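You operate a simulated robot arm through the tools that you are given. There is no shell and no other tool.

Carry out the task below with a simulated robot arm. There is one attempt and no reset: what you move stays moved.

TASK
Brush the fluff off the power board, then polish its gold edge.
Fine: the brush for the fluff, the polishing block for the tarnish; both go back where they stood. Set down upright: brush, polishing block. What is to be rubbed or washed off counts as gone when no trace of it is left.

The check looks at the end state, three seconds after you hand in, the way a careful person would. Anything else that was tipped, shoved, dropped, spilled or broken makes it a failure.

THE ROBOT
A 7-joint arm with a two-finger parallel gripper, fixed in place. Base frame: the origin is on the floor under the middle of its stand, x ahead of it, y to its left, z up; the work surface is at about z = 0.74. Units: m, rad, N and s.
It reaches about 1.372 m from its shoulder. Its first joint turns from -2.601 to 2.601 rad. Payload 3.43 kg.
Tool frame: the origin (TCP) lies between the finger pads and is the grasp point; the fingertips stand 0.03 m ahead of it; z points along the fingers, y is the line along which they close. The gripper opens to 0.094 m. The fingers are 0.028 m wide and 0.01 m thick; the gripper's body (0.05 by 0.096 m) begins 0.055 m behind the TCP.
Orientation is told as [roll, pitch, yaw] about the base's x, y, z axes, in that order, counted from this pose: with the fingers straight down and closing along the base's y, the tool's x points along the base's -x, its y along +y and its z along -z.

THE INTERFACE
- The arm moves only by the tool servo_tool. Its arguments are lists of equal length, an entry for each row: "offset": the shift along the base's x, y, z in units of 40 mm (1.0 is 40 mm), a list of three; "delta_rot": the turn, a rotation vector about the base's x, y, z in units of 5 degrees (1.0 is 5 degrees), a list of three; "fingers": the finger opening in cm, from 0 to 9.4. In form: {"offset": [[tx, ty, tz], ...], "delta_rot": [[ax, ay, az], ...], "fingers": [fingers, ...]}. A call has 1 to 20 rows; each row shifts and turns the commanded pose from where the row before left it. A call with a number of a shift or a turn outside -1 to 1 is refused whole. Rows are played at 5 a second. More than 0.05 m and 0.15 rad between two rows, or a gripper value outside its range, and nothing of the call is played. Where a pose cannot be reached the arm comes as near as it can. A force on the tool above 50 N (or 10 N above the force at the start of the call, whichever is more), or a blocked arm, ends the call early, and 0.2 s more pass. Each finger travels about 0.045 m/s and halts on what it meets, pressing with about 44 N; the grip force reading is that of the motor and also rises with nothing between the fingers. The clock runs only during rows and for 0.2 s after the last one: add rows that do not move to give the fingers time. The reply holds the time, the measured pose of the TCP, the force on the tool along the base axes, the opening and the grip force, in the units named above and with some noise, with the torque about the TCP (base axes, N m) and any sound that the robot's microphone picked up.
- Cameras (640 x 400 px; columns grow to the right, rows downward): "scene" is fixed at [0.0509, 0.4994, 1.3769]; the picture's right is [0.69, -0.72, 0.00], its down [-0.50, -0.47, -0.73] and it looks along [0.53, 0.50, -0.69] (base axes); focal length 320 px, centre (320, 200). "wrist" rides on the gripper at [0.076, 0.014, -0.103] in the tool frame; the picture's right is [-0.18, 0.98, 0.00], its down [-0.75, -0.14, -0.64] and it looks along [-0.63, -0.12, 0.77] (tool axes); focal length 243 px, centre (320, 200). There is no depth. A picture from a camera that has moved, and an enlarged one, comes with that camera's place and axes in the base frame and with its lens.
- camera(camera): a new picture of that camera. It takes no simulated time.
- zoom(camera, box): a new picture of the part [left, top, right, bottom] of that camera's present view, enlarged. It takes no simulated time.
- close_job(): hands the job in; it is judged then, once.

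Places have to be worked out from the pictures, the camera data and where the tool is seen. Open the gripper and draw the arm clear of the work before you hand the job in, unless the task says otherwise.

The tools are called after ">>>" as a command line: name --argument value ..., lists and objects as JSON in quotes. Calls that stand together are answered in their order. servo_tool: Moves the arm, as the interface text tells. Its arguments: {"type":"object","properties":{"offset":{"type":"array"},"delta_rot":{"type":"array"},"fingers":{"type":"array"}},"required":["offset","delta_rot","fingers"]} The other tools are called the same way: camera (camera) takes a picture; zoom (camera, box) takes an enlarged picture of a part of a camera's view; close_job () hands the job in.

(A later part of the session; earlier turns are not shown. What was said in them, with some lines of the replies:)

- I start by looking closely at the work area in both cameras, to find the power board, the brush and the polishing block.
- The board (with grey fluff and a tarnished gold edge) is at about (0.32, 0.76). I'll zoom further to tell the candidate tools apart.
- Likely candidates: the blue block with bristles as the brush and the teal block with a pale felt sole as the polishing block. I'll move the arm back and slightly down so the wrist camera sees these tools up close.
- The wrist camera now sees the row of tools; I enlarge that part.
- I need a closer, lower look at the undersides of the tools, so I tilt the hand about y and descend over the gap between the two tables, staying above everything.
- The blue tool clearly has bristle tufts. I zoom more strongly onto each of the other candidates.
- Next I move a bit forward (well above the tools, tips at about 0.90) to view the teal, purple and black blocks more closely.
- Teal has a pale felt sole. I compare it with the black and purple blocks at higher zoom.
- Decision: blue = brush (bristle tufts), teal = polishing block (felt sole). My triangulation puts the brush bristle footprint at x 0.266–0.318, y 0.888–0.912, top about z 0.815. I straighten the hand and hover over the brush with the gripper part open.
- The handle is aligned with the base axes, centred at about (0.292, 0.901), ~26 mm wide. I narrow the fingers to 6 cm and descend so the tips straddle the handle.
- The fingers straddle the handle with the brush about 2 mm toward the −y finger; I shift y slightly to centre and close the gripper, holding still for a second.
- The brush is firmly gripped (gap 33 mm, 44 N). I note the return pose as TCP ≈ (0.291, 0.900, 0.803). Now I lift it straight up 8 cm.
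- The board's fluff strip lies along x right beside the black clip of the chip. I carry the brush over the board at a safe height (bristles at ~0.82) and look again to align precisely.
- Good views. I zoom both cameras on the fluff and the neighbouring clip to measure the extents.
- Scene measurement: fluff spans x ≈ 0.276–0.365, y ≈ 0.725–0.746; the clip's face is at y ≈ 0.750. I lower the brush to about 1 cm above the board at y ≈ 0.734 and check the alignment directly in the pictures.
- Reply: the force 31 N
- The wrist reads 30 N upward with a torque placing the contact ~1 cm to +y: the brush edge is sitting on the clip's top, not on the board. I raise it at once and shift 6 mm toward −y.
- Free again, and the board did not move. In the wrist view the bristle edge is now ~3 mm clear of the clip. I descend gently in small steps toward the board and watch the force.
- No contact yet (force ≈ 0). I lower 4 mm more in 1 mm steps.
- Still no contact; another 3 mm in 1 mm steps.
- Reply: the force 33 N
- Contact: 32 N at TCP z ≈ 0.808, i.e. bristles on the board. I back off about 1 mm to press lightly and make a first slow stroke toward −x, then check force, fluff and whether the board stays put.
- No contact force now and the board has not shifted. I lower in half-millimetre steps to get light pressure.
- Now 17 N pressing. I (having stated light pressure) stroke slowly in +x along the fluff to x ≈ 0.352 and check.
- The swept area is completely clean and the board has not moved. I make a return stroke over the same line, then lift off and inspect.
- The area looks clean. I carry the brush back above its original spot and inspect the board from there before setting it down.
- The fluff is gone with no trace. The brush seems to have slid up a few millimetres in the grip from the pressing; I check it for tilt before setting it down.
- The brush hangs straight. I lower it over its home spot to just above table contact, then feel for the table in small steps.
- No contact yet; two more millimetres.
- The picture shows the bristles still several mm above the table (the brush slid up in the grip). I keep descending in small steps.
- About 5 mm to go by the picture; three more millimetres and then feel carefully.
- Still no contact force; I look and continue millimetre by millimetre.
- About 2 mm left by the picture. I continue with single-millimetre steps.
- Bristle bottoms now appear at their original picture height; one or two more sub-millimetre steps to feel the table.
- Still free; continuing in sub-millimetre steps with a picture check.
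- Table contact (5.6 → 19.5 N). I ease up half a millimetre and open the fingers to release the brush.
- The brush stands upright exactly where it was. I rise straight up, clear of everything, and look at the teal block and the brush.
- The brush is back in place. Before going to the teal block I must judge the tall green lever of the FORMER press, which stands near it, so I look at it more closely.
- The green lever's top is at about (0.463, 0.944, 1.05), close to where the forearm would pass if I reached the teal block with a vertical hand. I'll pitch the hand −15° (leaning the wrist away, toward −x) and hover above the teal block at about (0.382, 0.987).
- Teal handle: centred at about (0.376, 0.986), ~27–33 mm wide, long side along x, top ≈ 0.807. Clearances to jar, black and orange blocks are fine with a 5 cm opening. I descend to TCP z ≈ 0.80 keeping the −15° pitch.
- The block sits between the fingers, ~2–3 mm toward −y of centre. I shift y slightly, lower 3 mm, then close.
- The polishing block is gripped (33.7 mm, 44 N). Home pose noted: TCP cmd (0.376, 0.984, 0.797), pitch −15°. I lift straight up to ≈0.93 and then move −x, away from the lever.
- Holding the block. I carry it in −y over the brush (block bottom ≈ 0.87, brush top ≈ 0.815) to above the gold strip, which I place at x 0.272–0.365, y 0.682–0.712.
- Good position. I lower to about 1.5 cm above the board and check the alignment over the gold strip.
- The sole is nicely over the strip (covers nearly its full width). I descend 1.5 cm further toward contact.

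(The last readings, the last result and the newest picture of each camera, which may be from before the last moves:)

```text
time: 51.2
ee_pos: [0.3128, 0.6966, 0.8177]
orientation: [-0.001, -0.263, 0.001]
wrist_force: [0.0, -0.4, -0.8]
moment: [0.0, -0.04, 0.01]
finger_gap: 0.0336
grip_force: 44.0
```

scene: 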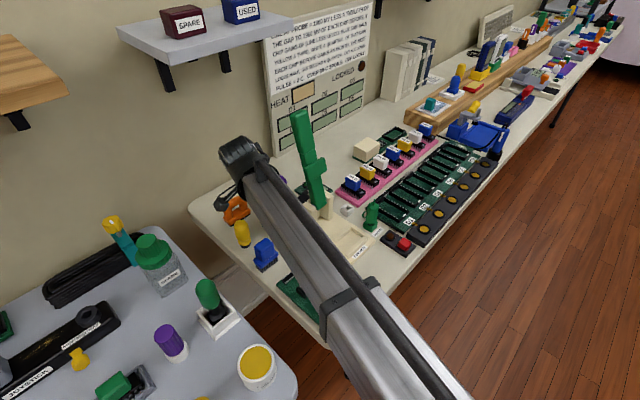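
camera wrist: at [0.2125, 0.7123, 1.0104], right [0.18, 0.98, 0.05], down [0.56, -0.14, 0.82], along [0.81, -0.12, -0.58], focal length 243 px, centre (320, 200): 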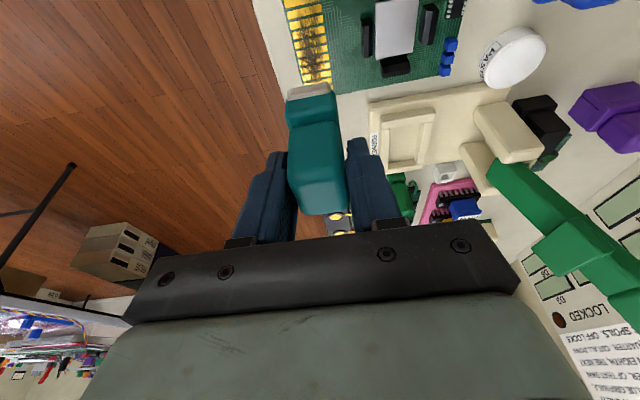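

No contact yet; continuing millimetre by millimetre.

>>> servo_tool --offset '[[0, 0, -0.025], [0, 0, 0]]' --delta_rot '[[0, 0, 0], [0, 0, 0]]' --fingers '[1.5, 1.5]'

>>> servo_tool --offset '[[0, 0, -0.025], [0, 0, 0]]' --delta_rot '[[0, 0, 0], [0, 0, 0]]' --fingers '[1.5, 1.5]'

>>> servo_tool --offset '[[0, 0, -0.025], [0, 0, 0]]' --delta_rot '[[0, 0, 0], [0, 0, 0]]' --fingers '[1.5, 1.5]'

```text
time: 51.8
ee_pos: [0.3142, 0.6969, 0.8165]
orientation: [0.0, -0.263, -0.001]
wrist_force: [-0.8, -0.3, -0.7]
moment: [0.02, -0.02, -0.01]
finger_gap: 0.0337
grip_force: 44.1
```

```text
time: 52.4
ee_pos: [0.3126, 0.6973, 0.8158]
orientation: [0.0, -0.262, 0.001]
wrist_force: [-1.7, 1.6, 4.8]
moment: [-0.04, 0.02, 0.0]
finger_gap: 0.0336
grip_force: 44.2
```

```text
time: 53.0
ee_pos: [0.3142, 0.6966, 0.8163]
orientation: [0.001, -0.262, 0.0]
wrist_force: [-3.9, -0.5, 22.4]
moment: [-0.07, 0.22, 0.02]
finger_gap: 0.0333
grip_force: 44.5
```

Contact at 22 N as predicted. I ease off 0.4 mm and stroke toward −x along the strip, then look at the result.

>>> servo_tool --offset '[[0, 0, 0.01], [-0.155, 0, 0], [-0.155, 0, 0], [-0.155, 0, 0], [-0.155, 0, 0], [-0.155, 0, 0]]' --delta_rot '[[0, 0, 0], [0, 0, 0], [0, 0, 0], [0, 0, 0], [0, 0, 0], [0, 0, 0]]' --fingers '[1.5, 1.5, 1.5, 1.5, 1.5, 1.5]'

>>> camera --camera "wrist"

>>> zoom --camera "scene" --box '[290, 265, 370, 335]'

```text
time: 54.4
ee_pos: [0.2822, 0.6964, 0.8162]
orientation: [0.0, -0.263, -0.001]
wrist_force: [10.3, 0.4, 28.4]
moment: [0.01, -0.36, 0.01]
finger_gap: 0.0336
grip_force: 44.3
```

```text
taken
camera wrist: at [0.1825, 0.7112, 0.8955], right [0.18, 0.98, 0.05], down [0.56, -0.14, 0.82], along [0.81, -0.12, -0.58], focal length 243 px, centre (320, 200)
```

wrist: 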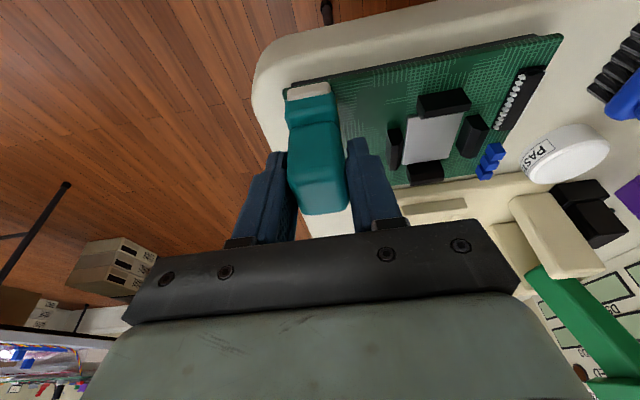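

```text
5.71 times, centred on (330, 300) of scene
camera zoom: at [0.0509, 0.4994, 1.3769], right [0.69, -0.72, 0.0], down [-0.5, -0.47, -0.73], along [0.53, 0.5, -0.69], focal length 1827 px, centre (263, -371)
```

zoom: 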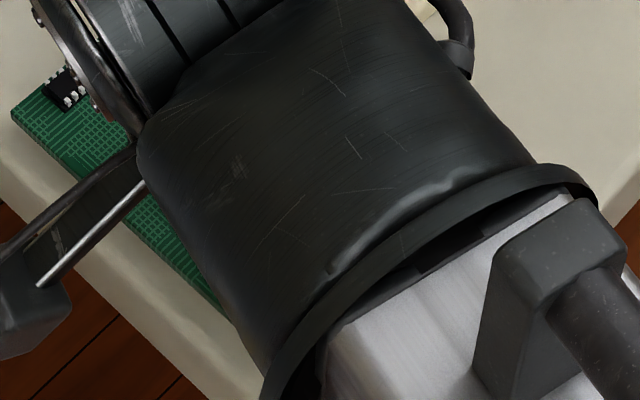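

Pressing 28 N now — I ease another 0.4 mm, then stroke the whole length in +x and check forces and the board.

>>> servo_tool --offset '[[0, 0, 0.01], [0.15, 0, 0], [0.15, 0, 0], [0.15, 0, 0], [0.15, 0, 0], [0.15, 0, 0], [0.15, 0, 0], [0.15, 0, 0], [0.15, 0, 0], [0.15, 0, 0], [0.15, 0, 0]]' --delta_rot '[[0, 0, 0], [0, 0, 0], [0, 0, 0], [0, 0, 0], [0, 0, 0], [0, 0, 0], [0, 0, 0], [0, 0, 0], [0, 0, 0], [0, 0, 0], [0, 0, 0]]' --fingers '[1.5, 1.5, 1.5, 1.5, 1.5, 1.5, 1.5, 1.5, 1.5, 1.5, 1.5]'

>>> zoom --camera "wrist" --box '[220, 0, 420, 130]'

>>> zoom --camera "scene" --box '[290, 265, 370, 335]'

```text
time: 56.8
ee_pos: [0.3422, 0.6977, 0.8164]
orientation: [-0.002, -0.262, 0.001]
wrist_force: [-0.2, -0.3, 0.2]
moment: [0.03, 0.01, 0.04]
finger_gap: 0.0337
grip_force: 43.9
```

```text
3.08 times, centred on (320, 65) of wrist
camera zoom: at [0.2434, 0.7121, 0.8956], right [0.18, 0.98, 0.05], down [0.56, -0.14, 0.82], along [0.81, -0.12, -0.58], focal length 746 px, centre (320, 615)
```

zoom: 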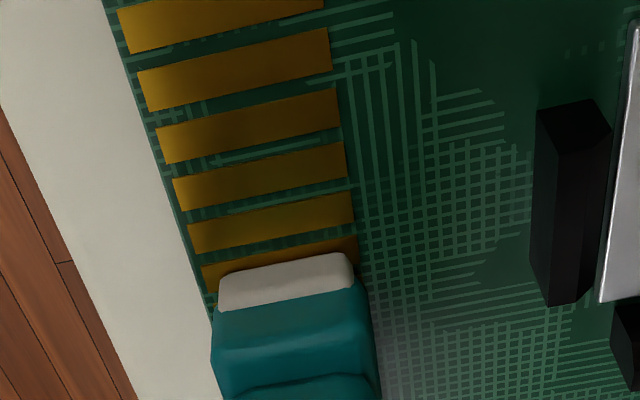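

```text
5.71 times, centred on (330, 300) of scene
camera zoom: at [0.0509, 0.4994, 1.3769], right [0.69, -0.72, 0.0], down [-0.5, -0.47, -0.73], along [0.53, 0.5, -0.69], focal length 1827 px, centre (263, -371)
```

zoom: 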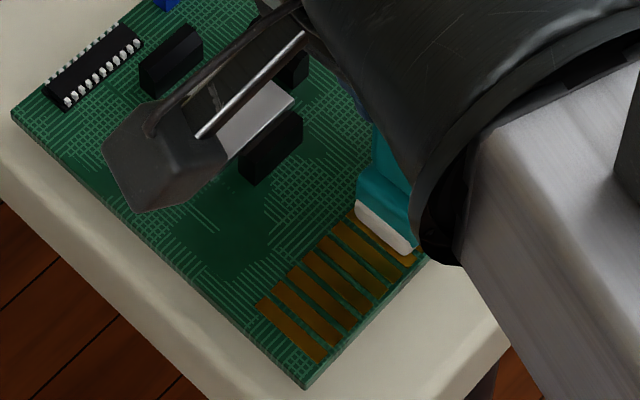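

The visible part of the strip is clean. Contact was lost toward +x, so I lower slightly to re-establish pressure there.

>>> servo_tool --offset '[[0, 0, -0.012], [0, 0, 0]]' --delta_rot '[[0, 0, 0], [0, 0, 0]]' --fingers '[1.5, 1.5]'

>>> servo_tool --offset '[[0, 0, -0.012], [0, 0, 0]]' --delta_rot '[[0, 0, 0], [0, 0, 0]]' --fingers '[1.5, 1.5]'

```text
time: 57.4
ee_pos: [0.3422, 0.6966, 0.8163]
orientation: [0.0, -0.262, 0.001]
wrist_force: [1.3, 0.2, -0.2]
moment: [0.0, 0.01, 0.0]
finger_gap: 0.0337
grip_force: 44.4
```

```text
time: 58.0
ee_pos: [0.3424, 0.697, 0.8165]
orientation: [0.0, -0.261, -0.002]
wrist_force: [-1.8, -1.9, 10.3]
moment: [-0.06, 0.13, -0.02]
finger_gap: 0.0337
grip_force: 44.2
```

10 N now. I rub back and forth over the +x half with a small y shift between passes, compensating height slightly.

>>> servo_tool --offset '[[-0.15, 0, 0.002], [-0.15, 0, 0.002], [-0.15, 0, 0.002], [-0.15, 0, 0.002], [-0.15, 0, 0.002], [-0.15, 0, 0.002], [0, 0.09, 0], [0.15, 0, -0.002], [0.15, 0, -0.002], [0.15, 0, -0.002], [0.15, 0, -0.002], [0.15, 0, -0.002], [0.15, 0, -0.002]]' --delta_rot '[[0, 0, 0], [0, 0, 0], [0, 0, 0], [0, 0, 0], [0, 0, 0], [0, 0, 0], [0, 0, 0], [0, 0, 0], [0, 0, 0], [0, 0, 0], [0, 0, 0], [0, 0, 0], [0, 0, 0]]' --fingers '[1.5, 1.5, 1.5, 1.5, 1.5, 1.5, 1.5, 1.5, 1.5, 1.5, 1.5, 1.5, 1.5]'

>>> zoom --camera "wrist" --box '[220, 0, 420, 130]'

```text
time: 60.8
ee_pos: [0.3417, 0.7004, 0.8154]
orientation: [0.001, -0.263, 0.001]
wrist_force: [-9.6, -0.5, 26.0]
moment: [0.02, 0.35, 0.0]
finger_gap: 0.0337
grip_force: 44.3
```

```text
3.08 times, centred on (320, 65) of wrist
camera zoom: at [0.2418, 0.715, 0.8952], right [0.18, 0.98, 0.05], down [0.56, -0.14, 0.82], along [0.81, -0.12, -0.58], focal length 746 px, centre (320, 615)
```

zoom: 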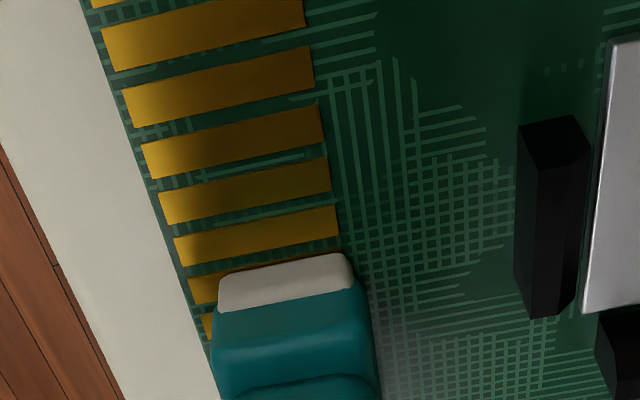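

Good contact (26 N incl. friction). Next pass with the sole shifted ~8 mm toward the outer edge, stroking the full length in −x.

>>> servo_tool --offset '[[0, -0.1, 0.005], [0, -0.1, 0], [-0.15, 0, 0.002], [-0.15, 0, 0.002], [-0.15, 0, 0.002], [-0.15, 0, 0.002], [-0.15, 0, 0.002], [-0.15, 0, 0.002], [-0.15, 0, 0.002], [-0.15, 0, 0.002], [-0.15, 0, 0.002], [-0.15, 0, 0.002]]' --delta_rot '[[0, 0, 0], [0, 0, 0], [0, 0, 0], [0, 0, 0], [0, 0, 0], [0, 0, 0], [0, 0, 0], [0, 0, 0], [0, 0, 0], [0, 0, 0], [0, 0, 0], [0, 0, 0]]' --fingers '[1.5, 1.5, 1.5, 1.5, 1.5, 1.5, 1.5, 1.5, 1.5, 1.5, 1.5, 1.5]'

>>> servo_tool --offset '[[0, 0, 0.3], [0, 0, 0.7], [0, 0, 0.8], [0, 0, 0.8], [0, 0, 0.3], [0, 0, 0]]' --delta_rot '[[0, 0, 0], [0, 0, 0], [0, 0, 0], [0, 0, 0], [0, 0, 0], [0, 0, 0]]' --fingers '[1.5, 1.5, 1.5, 1.5, 1.5, 1.5]'

>>> camera --camera "wrist"

>>> zoom --camera "scene" --box '[270, 240, 390, 340]'

```text
time: 63.4
ee_pos: [0.2833, 0.6918, 0.8146]
orientation: [0.001, -0.262, -0.002]
wrist_force: [0.5, -0.9, -0.9]
moment: [-0.01, 0.07, -0.03]
finger_gap: 0.0336
grip_force: 43.7
```

```text
time: 64.8
ee_pos: [0.2806, 0.6894, 0.9321]
orientation: [0.0, -0.262, 0.0]
wrist_force: [0.6, -0.8, -1.5]
moment: [0.03, 0.01, -0.05]
finger_gap: 0.0336
grip_force: 44.0
```

```text
taken
camera wrist: at [0.1809, 0.7045, 1.0113], right [0.18, 0.98, 0.05], down [0.56, -0.14, 0.82], along [0.81, -0.12, -0.58], focal length 243 px, centre (320, 200)
```

wrist: 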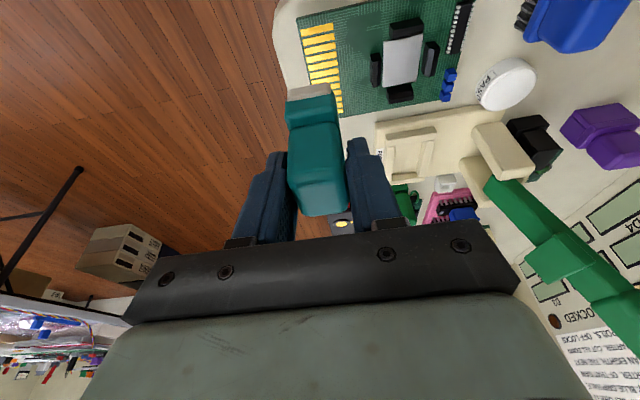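

```text
4.00 times, centred on (330, 290) of scene
camera zoom: at [0.0509, 0.4994, 1.3769], right [0.69, -0.72, 0.0], down [-0.5, -0.47, -0.73], along [0.53, 0.5, -0.69], focal length 1279 px, centre (280, -160)
```

zoom: 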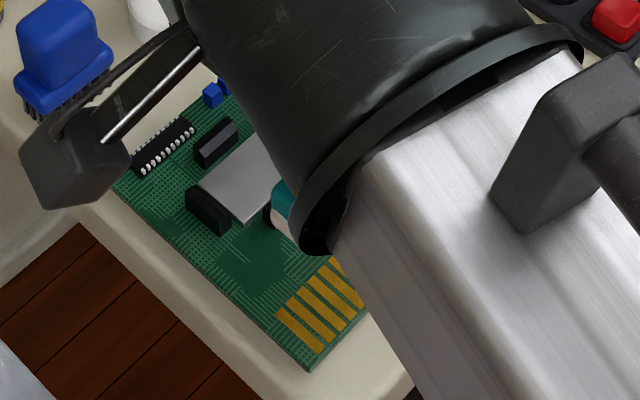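

The strip looks bright. I move partway back (+y) to get a clear view of the entire gold strip and fluff area before returning the block.

>>> servo_tool --offset '[[0, 0.6, 0], [0, 0.9, 0], [0, 0.9, 0], [0, 0.9, 0], [0, 0.7, 0], [0, 0, 0]]' --delta_rot '[[0, 0, 0], [0, 0, 0], [0, 0, 0], [0, 0, 0], [0, 0, 0], [0, 0, 0]]' --fingers '[1.5, 1.5, 1.5, 1.5, 1.5, 1.5]'

>>> camera --camera "wrist"

>>> zoom --camera "wrist" --box '[100, 0, 300, 130]'

>>> camera --camera "scene"

```text
time: 66.2
ee_pos: [0.2812, 0.8526, 0.9316]
orientation: [0.0, -0.262, 0.0]
wrist_force: [0.0, 0.4, -1.2]
moment: [-0.01, -0.03, 0.0]
finger_gap: 0.0336
grip_force: 44.3
```

```text
taken
camera wrist: at [0.1822, 0.8667, 1.0113], right [0.18, 0.98, 0.05], down [0.56, -0.14, 0.82], along [0.81, -0.12, -0.58], focal length 243 px, centre (320, 200)
```

wrist: 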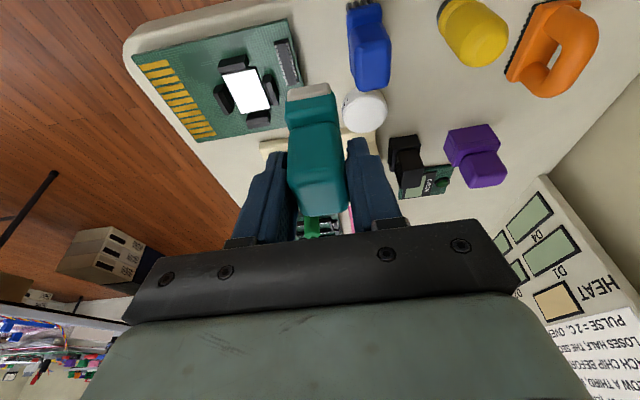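

```text
3.08 times, centred on (200, 65) of wrist
camera zoom: at [0.1822, 0.8667, 1.0113], right [0.18, 0.98, 0.05], down [0.56, -0.14, 0.82], along [0.81, -0.12, -0.58], focal length 746 px, centre (689, 615)
```

zoom: 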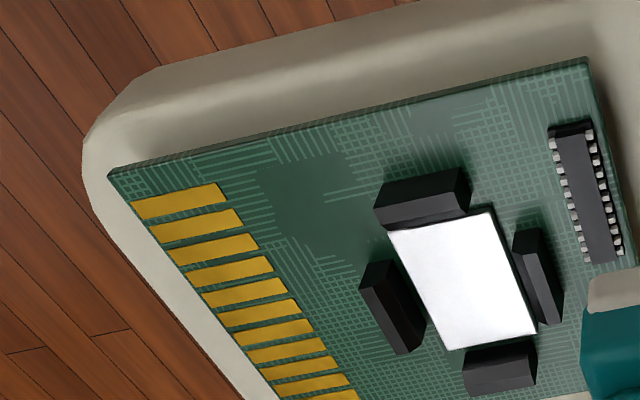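

```text
taken
```

scene: 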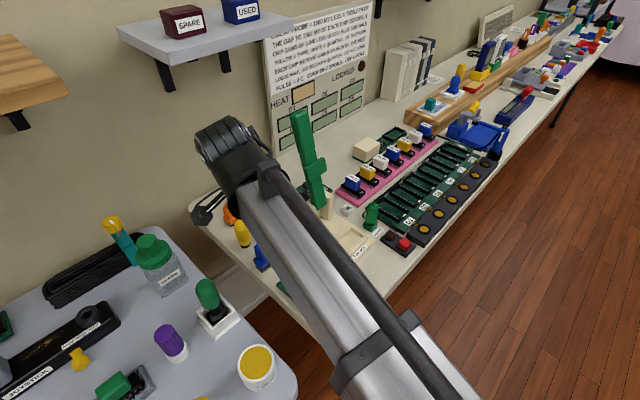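

All pads visible look clean. I zoom in harder to be sure nothing remains on the pads or in the fluff area.

>>> zoom --camera "wrist" --box '[130, 50, 230, 150]'

>>> zoom --camera "wrist" --box '[160, 40, 260, 110]'

```text
4.00 times, centred on (180, 100) of wrist
camera zoom: at [0.1822, 0.8667, 1.0113], right [0.18, 0.98, 0.05], down [0.56, -0.14, 0.82], along [0.81, -0.12, -0.58], focal length 970 px, centre (880, 600)
```

zoom: 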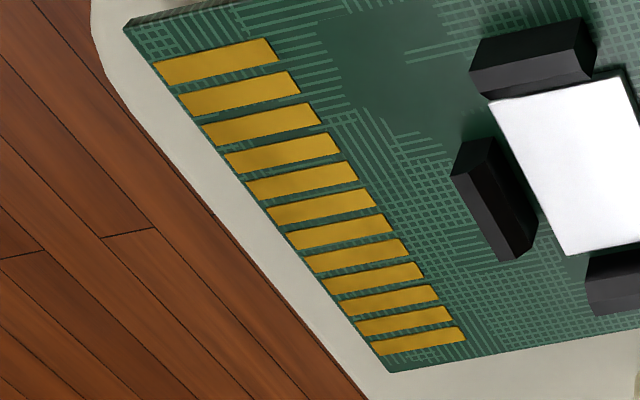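

```text
5.71 times, centred on (210, 75) of wrist
camera zoom: at [0.1822, 0.8667, 1.0113], right [0.18, 0.98, 0.05], down [0.56, -0.14, 0.82], along [0.81, -0.12, -0.58], focal length 1386 px, centre (949, 914)
```

zoom: 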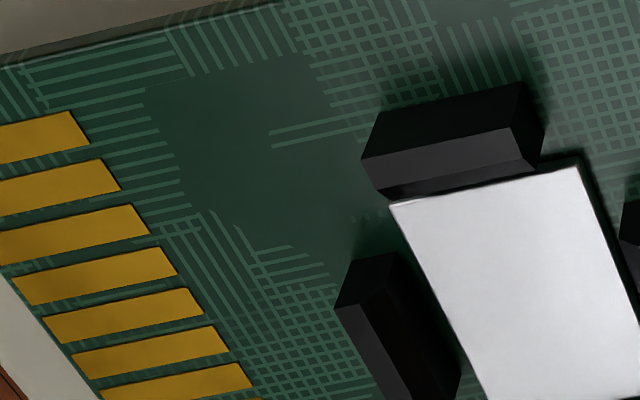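

Everything is clean. Now I return the polishing block: +y along the same path, then +x to above its home spot at z ≈ 0.93.

>>> servo_tool --offset '[[0.225, 0.6, 0], [0.25, 0.8, 0], [0.25, 0.8, 0], [0.2, 0.8, 0], [0, 0.28, 0], [0.7, 0, 0], [0.7, 0, 0], [0, 0, 0], [0, 0, 0]]' --delta_rot '[[0, 0, 0], [0, 0, 0], [0, 0, 0], [0, 0, 0], [0, 0, 0], [0, 0, 0], [0, 0, 0], [0, 0, 0], [0, 0, 0]]' --fingers '[1.5, 1.5, 1.5, 1.5, 1.5, 1.5, 1.5, 1.5, 1.5]'

>>> camera --camera "wrist"

>>> camera --camera "scene"

```text
time: 68.2
ee_pos: [0.376, 0.9808, 0.9319]
orientation: [0.001, -0.262, 0.001]
wrist_force: [-0.1, 0.4, -0.9]
moment: [-0.01, -0.02, 0.01]
finger_gap: 0.0334
grip_force: 43.9
```

```text
taken
camera wrist: at [0.2759, 0.9959, 1.0117], right [0.18, 0.98, 0.05], down [0.56, -0.14, 0.82], along [0.81, -0.12, -0.58], focal length 243 px, centre (320, 200)
```

wrist: 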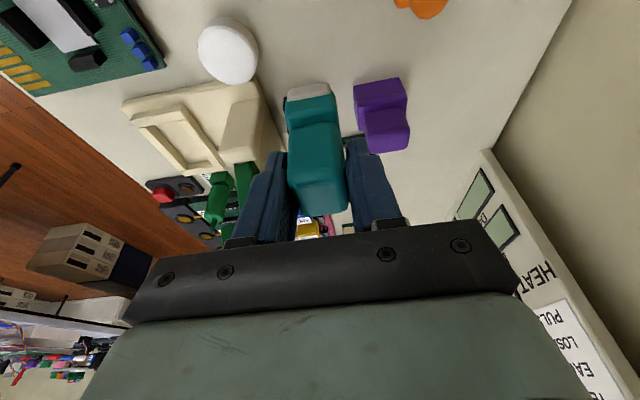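

```text
taken
```

scene: 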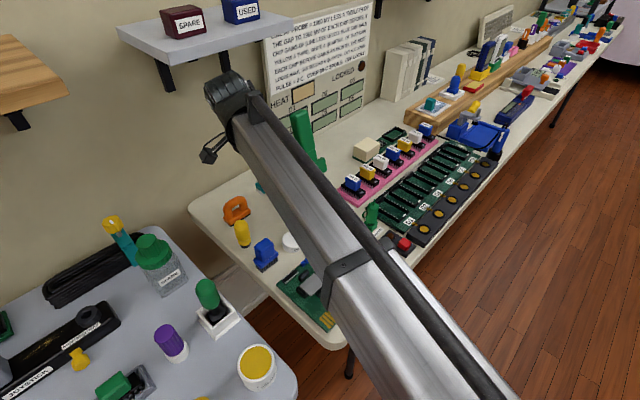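

Above home. I descend most of the way (to ~4 mm above expected table contact), same pitch.

>>> servo_tool --offset '[[0, 0, -0.6], [0, 0, -0.8], [0, 0, -0.8], [0, 0, -0.6], [0, 0, -0.37], [0, 0, 0], [0, 0, 0]]' --delta_rot '[[0, 0, 0], [0, 0, 0], [0, 0, 0], [0, 0, 0], [0, 0, 0], [0, 0, 0], [0, 0, 0]]' --fingers '[1.5, 1.5, 1.5, 1.5, 1.5, 1.5, 1.5]'

>>> camera --camera "wrist"

```text
time: 69.8
ee_pos: [0.3751, 0.9826, 0.8062]
orientation: [0.002, -0.262, 0.002]
wrist_force: [-0.2, 0.3, -1.7]
moment: [-0.02, 0.01, -0.03]
finger_gap: 0.0336
grip_force: 44.1
```

```text
taken
camera wrist: at [0.2752, 0.9981, 0.8854], right [0.18, 0.98, 0.05], down [0.56, -0.14, 0.82], along [0.81, -0.12, -0.58], focal length 243 px, centre (320, 200)
```

wrist: 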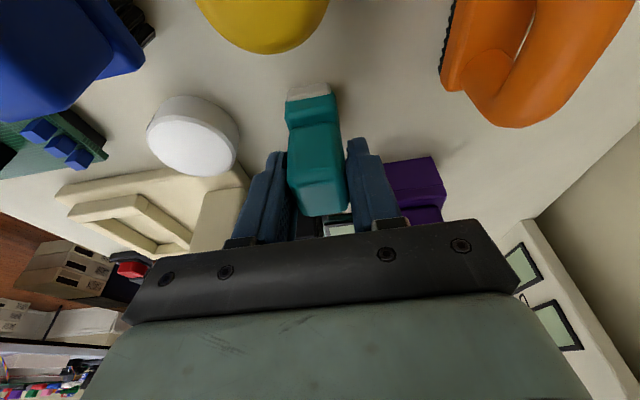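

About 7 mm above home height. I lower 4 mm, then continue in single-millimetre steps until the table is felt.

>>> servo_tool --offset '[[0, 0, -0.05], [0, 0, -0.05], [0, 0, -0.025], [0, 0, 0]]' --delta_rot '[[0, 0, 0], [0, 0, 0], [0, 0, 0], [0, 0, 0]]' --fingers '[1.5, 1.5, 1.5, 1.5]'

>>> servo_tool --offset '[[0, 0, -0.025], [0, 0, 0]]' --delta_rot '[[0, 0, 0], [0, 0, 0]]' --fingers '[1.5, 1.5]'

>>> servo_tool --offset '[[0, 0, -0.02], [0, 0, 0]]' --delta_rot '[[0, 0, 0], [0, 0, 0]]' --fingers '[1.5, 1.5]'

```text
time: 70.8
ee_pos: [0.3758, 0.9839, 0.8005]
orientation: [0.0, -0.263, -0.001]
wrist_force: [0.5, 0.6, -0.3]
moment: [-0.01, 0.0, -0.01]
finger_gap: 0.0338
grip_force: 43.7
```

```text
time: 71.4
ee_pos: [0.3765, 0.9836, 0.7987]
orientation: [-0.001, -0.262, 0.001]
wrist_force: [0.3, 0.0, -1.2]
moment: [-0.03, 0.01, -0.02]
finger_gap: 0.0334
grip_force: 44.1
```

```text
time: 72.0
ee_pos: [0.375, 0.9839, 0.7974]
orientation: [-0.002, -0.263, 0.001]
wrist_force: [-0.2, -0.4, -1.0]
moment: [0.04, -0.01, -0.04]
finger_gap: 0.0336
grip_force: 43.9
```

Still free at 0.7973; continuing in ~0.7 mm steps.

>>> servo_tool --offset '[[0, 0, -0.018], [0, 0, 0]]' --delta_rot '[[0, 0, 0], [0, 0, 0]]' --fingers '[1.5, 1.5]'

>>> servo_tool --offset '[[0, 0, -0.018], [0, 0, 0]]' --delta_rot '[[0, 0, 0], [0, 0, 0]]' --fingers '[1.5, 1.5]'

```text
time: 72.6
ee_pos: [0.376, 0.9836, 0.7966]
orientation: [0.001, -0.262, 0.0]
wrist_force: [0.9, -0.4, -0.4]
moment: [0.01, 0.0, -0.01]
finger_gap: 0.0335
grip_force: 44.2
```

```text
time: 73.2
ee_pos: [0.3759, 0.9836, 0.7975]
orientation: [0.0, -0.263, 0.0]
wrist_force: [0.1, 0.2, -0.6]
moment: [0.0, 0.02, 0.0]
finger_gap: 0.0338
grip_force: 43.7
```

>>> servo_tool --offset '[[0, 0, -0.018], [0, 0, 0]]' --delta_rot '[[0, 0, 0], [0, 0, 0]]' --fingers '[1.5, 1.5]'

>>> zoom --camera "wrist" --box '[250, 60, 390, 150]'

```text
time: 73.8
ee_pos: [0.3759, 0.9833, 0.797]
orientation: [0.001, -0.264, -0.001]
wrist_force: [1.4, 1.9, 12.2]
moment: [0.02, -0.01, 0.0]
finger_gap: 0.0335
grip_force: 44.4
```

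```text
4.44 times, centred on (320, 105) of wrist
camera zoom: at [0.2755, 0.9977, 0.877], right [0.18, 0.98, 0.05], down [0.56, -0.14, 0.82], along [0.81, -0.12, -0.58], focal length 1078 px, centre (320, 622)
```

zoom: 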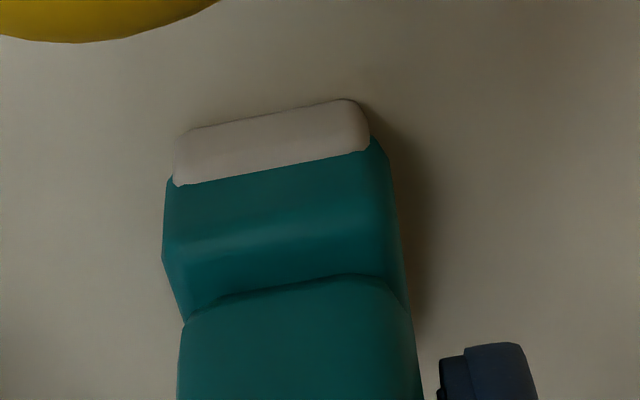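

Firm flat table contact (12 N, no torque). I ease 0.3 mm and open the fingers to 5 cm.

>>> servo_tool --offset '[[0, 0, 0.008], [0, 0, 0], [0, 0, 0], [0, 0, 0], [0, 0, 0], [0, 0, 0]]' --delta_rot '[[0, 0, 0], [0, 0, 0], [0, 0, 0], [0, 0, 0], [0, 0, 0], [0, 0, 0]]' --fingers '[1.5, 3.4, 4.2, 5, 5, 5]'

>>> camera --camera "wrist"

```text
time: 75.2
ee_pos: [0.3756, 0.9834, 0.7953]
orientation: [0.001, -0.263, 0.001]
wrist_force: [-0.6, -0.1, 0.5]
moment: [0.02, -0.02, 0.01]
finger_gap: 0.0501
grip_force: 0.2
```

```text
taken
camera wrist: at [0.2754, 0.9977, 0.8762], right [0.18, 0.98, 0.05], down [0.56, -0.14, 0.82], along [0.81, -0.12, -0.58], focal length 243 px, centre (320, 200)
```

wrist: 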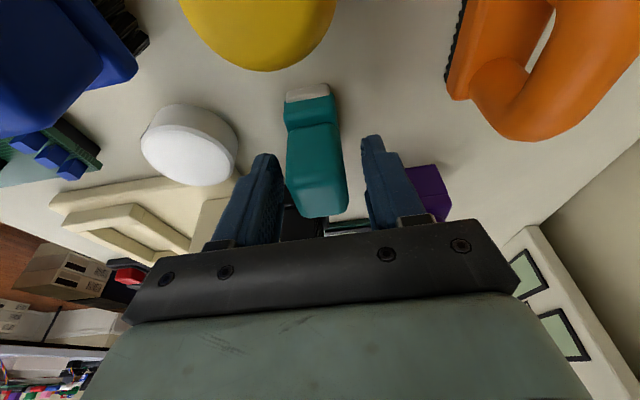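

The block stands free and upright between the open fingers. I withdraw straight up, then back in −x away from the lever, and inspect everything.

>>> servo_tool --offset '[[0, 0, 0.3], [0, 0, 0.7], [0, 0, 0.8], [0, 0, 0.8], [0, 0, 0.8], [0, 0, 0.5], [-0.8, 0, 0.3], [-0.9, 0, 0.3], [-0.9, 0, 0.2], [-0.9, 0, 0], [0, 0, 0]]' --delta_rot '[[0, 0, 0], [0, 0, 0], [0, 0, 0], [0, 0, 0], [0, 0, 0], [0, 0, 0], [0, 0, 0], [0, 0, 0], [0, 0, 0], [0, 0, 0], [0, 0, 0]]' --fingers '[5, 5, 5, 5, 5, 5, 5, 5, 5, 5, 5]'

>>> camera --camera "wrist"

>>> camera --camera "scene"

```text
time: 77.6
ee_pos: [0.2338, 0.9861, 0.9828]
orientation: [0.001, -0.262, 0.0]
wrist_force: [-0.2, 0.5, 0.4]
moment: [-0.01, 0.0, -0.02]
finger_gap: 0.05
grip_force: 0.2
```

```text
taken
camera wrist: at [0.1349, 1.0007, 1.0633], right [0.18, 0.98, 0.05], down [0.56, -0.14, 0.82], along [0.81, -0.12, -0.58], focal length 243 px, centre (320, 200)
```

wrist: 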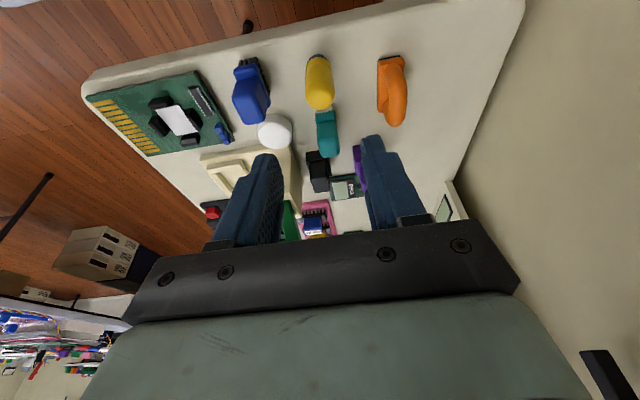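

```text
taken
```

scene: 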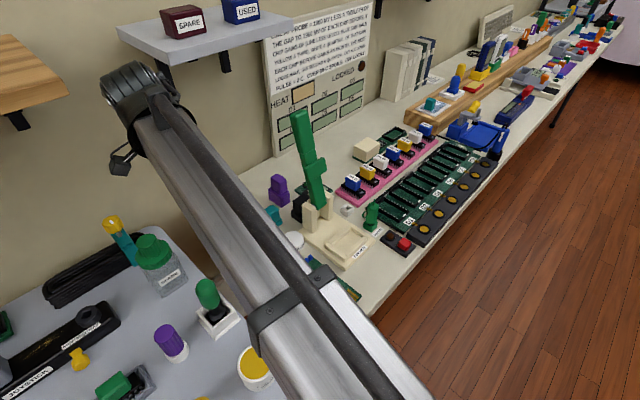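

Both tools appear upright in place. I straighten the hand and raise/withdraw it toward −y for a clear final inspection.

>>> servo_tool --offset '[[0, -0.7, 0.2], [0, -0.8, 0.5], [0, -0.8, 0.6], [0, -0.8, 0.6], [0, -0.65, 0.6], [0, 0, 0.4], [0, 0, 0]]' --delta_rot '[[0, 1, 0], [0, 1, 0], [0, 1, 0], [0, 0, 0], [0, 0, 0], [0, 0, 0], [0, 0, 0]]' --fingers '[7, 9, 9, 9, 9, 9, 9]'

>>> camera --camera "wrist"

>>> camera --camera "scene"

```text
time: 79.2
ee_pos: [0.236, 0.8335, 1.1021]
orientation: [0.001, 0.002, 0.002]
wrist_force: [0.6, -0.7, 0.0]
moment: [-0.01, 0.0, -0.01]
finger_gap: 0.0902
grip_force: 0.0
```

```text
taken
camera wrist: at [0.1603, 0.848, 1.2059], right [0.18, 0.98, 0.0], down [0.75, -0.14, 0.64], along [0.63, -0.12, -0.77], focal length 243 px, centre (320, 200)
```

wrist: 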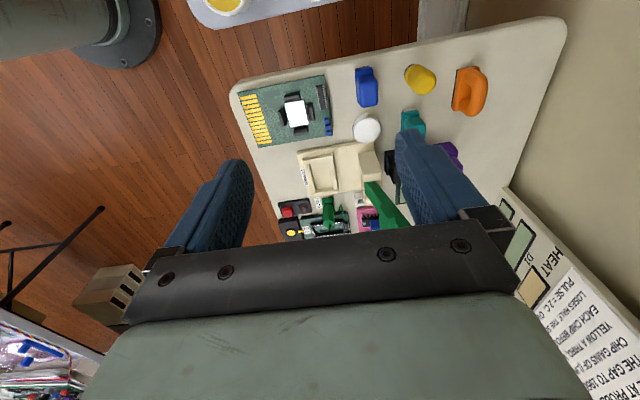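

```text
taken
```

scene: 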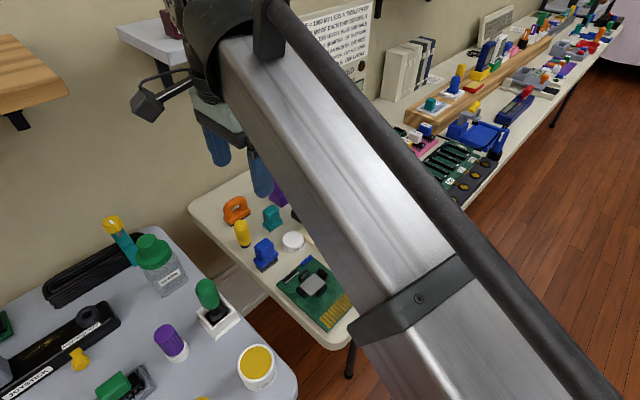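

Now a clear view. I zoom to compare the tool positions with the first pictures and to inspect the board a last time.

>>> zoom --camera "scene" --box '[210, 165, 310, 275]'

>>> zoom --camera "scene" --box '[265, 240, 375, 340]'

>>> zoom --camera "wrist" --box '[230, 60, 350, 160]'

>>> zoom --camera "wrist" --box '[340, 50, 500, 220]'

```text
3.64 times, centred on (260, 220) of scene
camera zoom: at [0.0509, 0.4994, 1.3769], right [0.69, -0.72, 0.0], down [-0.5, -0.47, -0.73], along [0.53, 0.5, -0.69], focal length 1163 px, centre (538, 127)
```

zoom: 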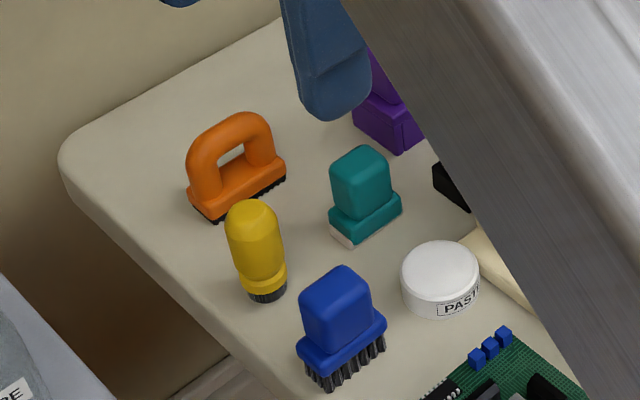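

```text
4.00 times, centred on (320, 290) of scene
camera zoom: at [0.0509, 0.4994, 1.3769], right [0.69, -0.72, 0.0], down [-0.5, -0.47, -0.73], along [0.53, 0.5, -0.69], focal length 1279 px, centre (320, -160)
```

zoom: 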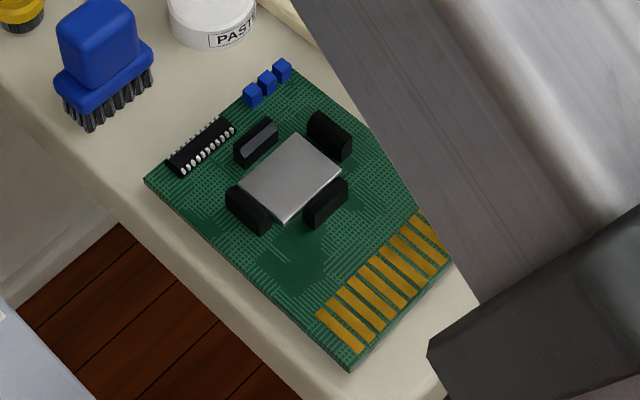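

```text
4.00 times, centred on (290, 110) of wrist
camera zoom: at [0.1603, 0.848, 1.2059], right [0.18, 0.98, 0.0], down [0.75, -0.14, 0.64], along [0.63, -0.12, -0.77], focal length 970 px, centre (440, 560)
```

zoom: 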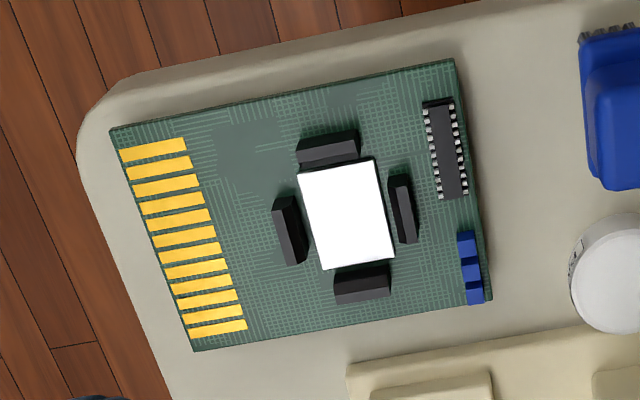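

```text
2.35 times, centred on (420, 135) of wrist
camera zoom: at [0.1603, 0.848, 1.2059], right [0.18, 0.98, 0.0], down [0.75, -0.14, 0.64], along [0.63, -0.12, -0.77], focal length 571 px, centre (85, 353)
```

zoom: 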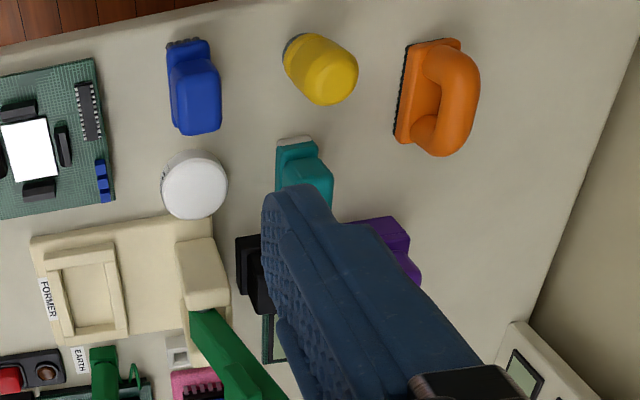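

The brush and the polishing block stand upright on their original spots, to within 1–2 mm in the pictures. The board hasn't moved, and no fluff or tarnish is visible on it. Nothing around it looks disturbed. The gripper is open and the arm is clear, so I hand the job in.

>>> close_job

```text
The job is handed in.
```

The power board's fluff is brushed off and its gold edge is polished; the final close-up pictures show no trace of either. I've handed the job in, but no verdict came back.

- **Tools used:** I took the blue block with bristle tufts as the brush and the teal block with the pale felt sole as the polishing block. They carried no labels, so that was my reading of the pictures.
- **Put back:** both stand upright on their original spots, within about 1–2 mm by the pictures.
- **Contact to note:** while lining up the brush, its edge pressed once on one of the black clips beside the board's chip, at about 30 N. I lifted off at once, and the clip and board look unmoved and undamaged in the later pictures.
- **Everything else:** I saw nothing else tipped or shifted. The gripper is open and the arm is clear of the work.
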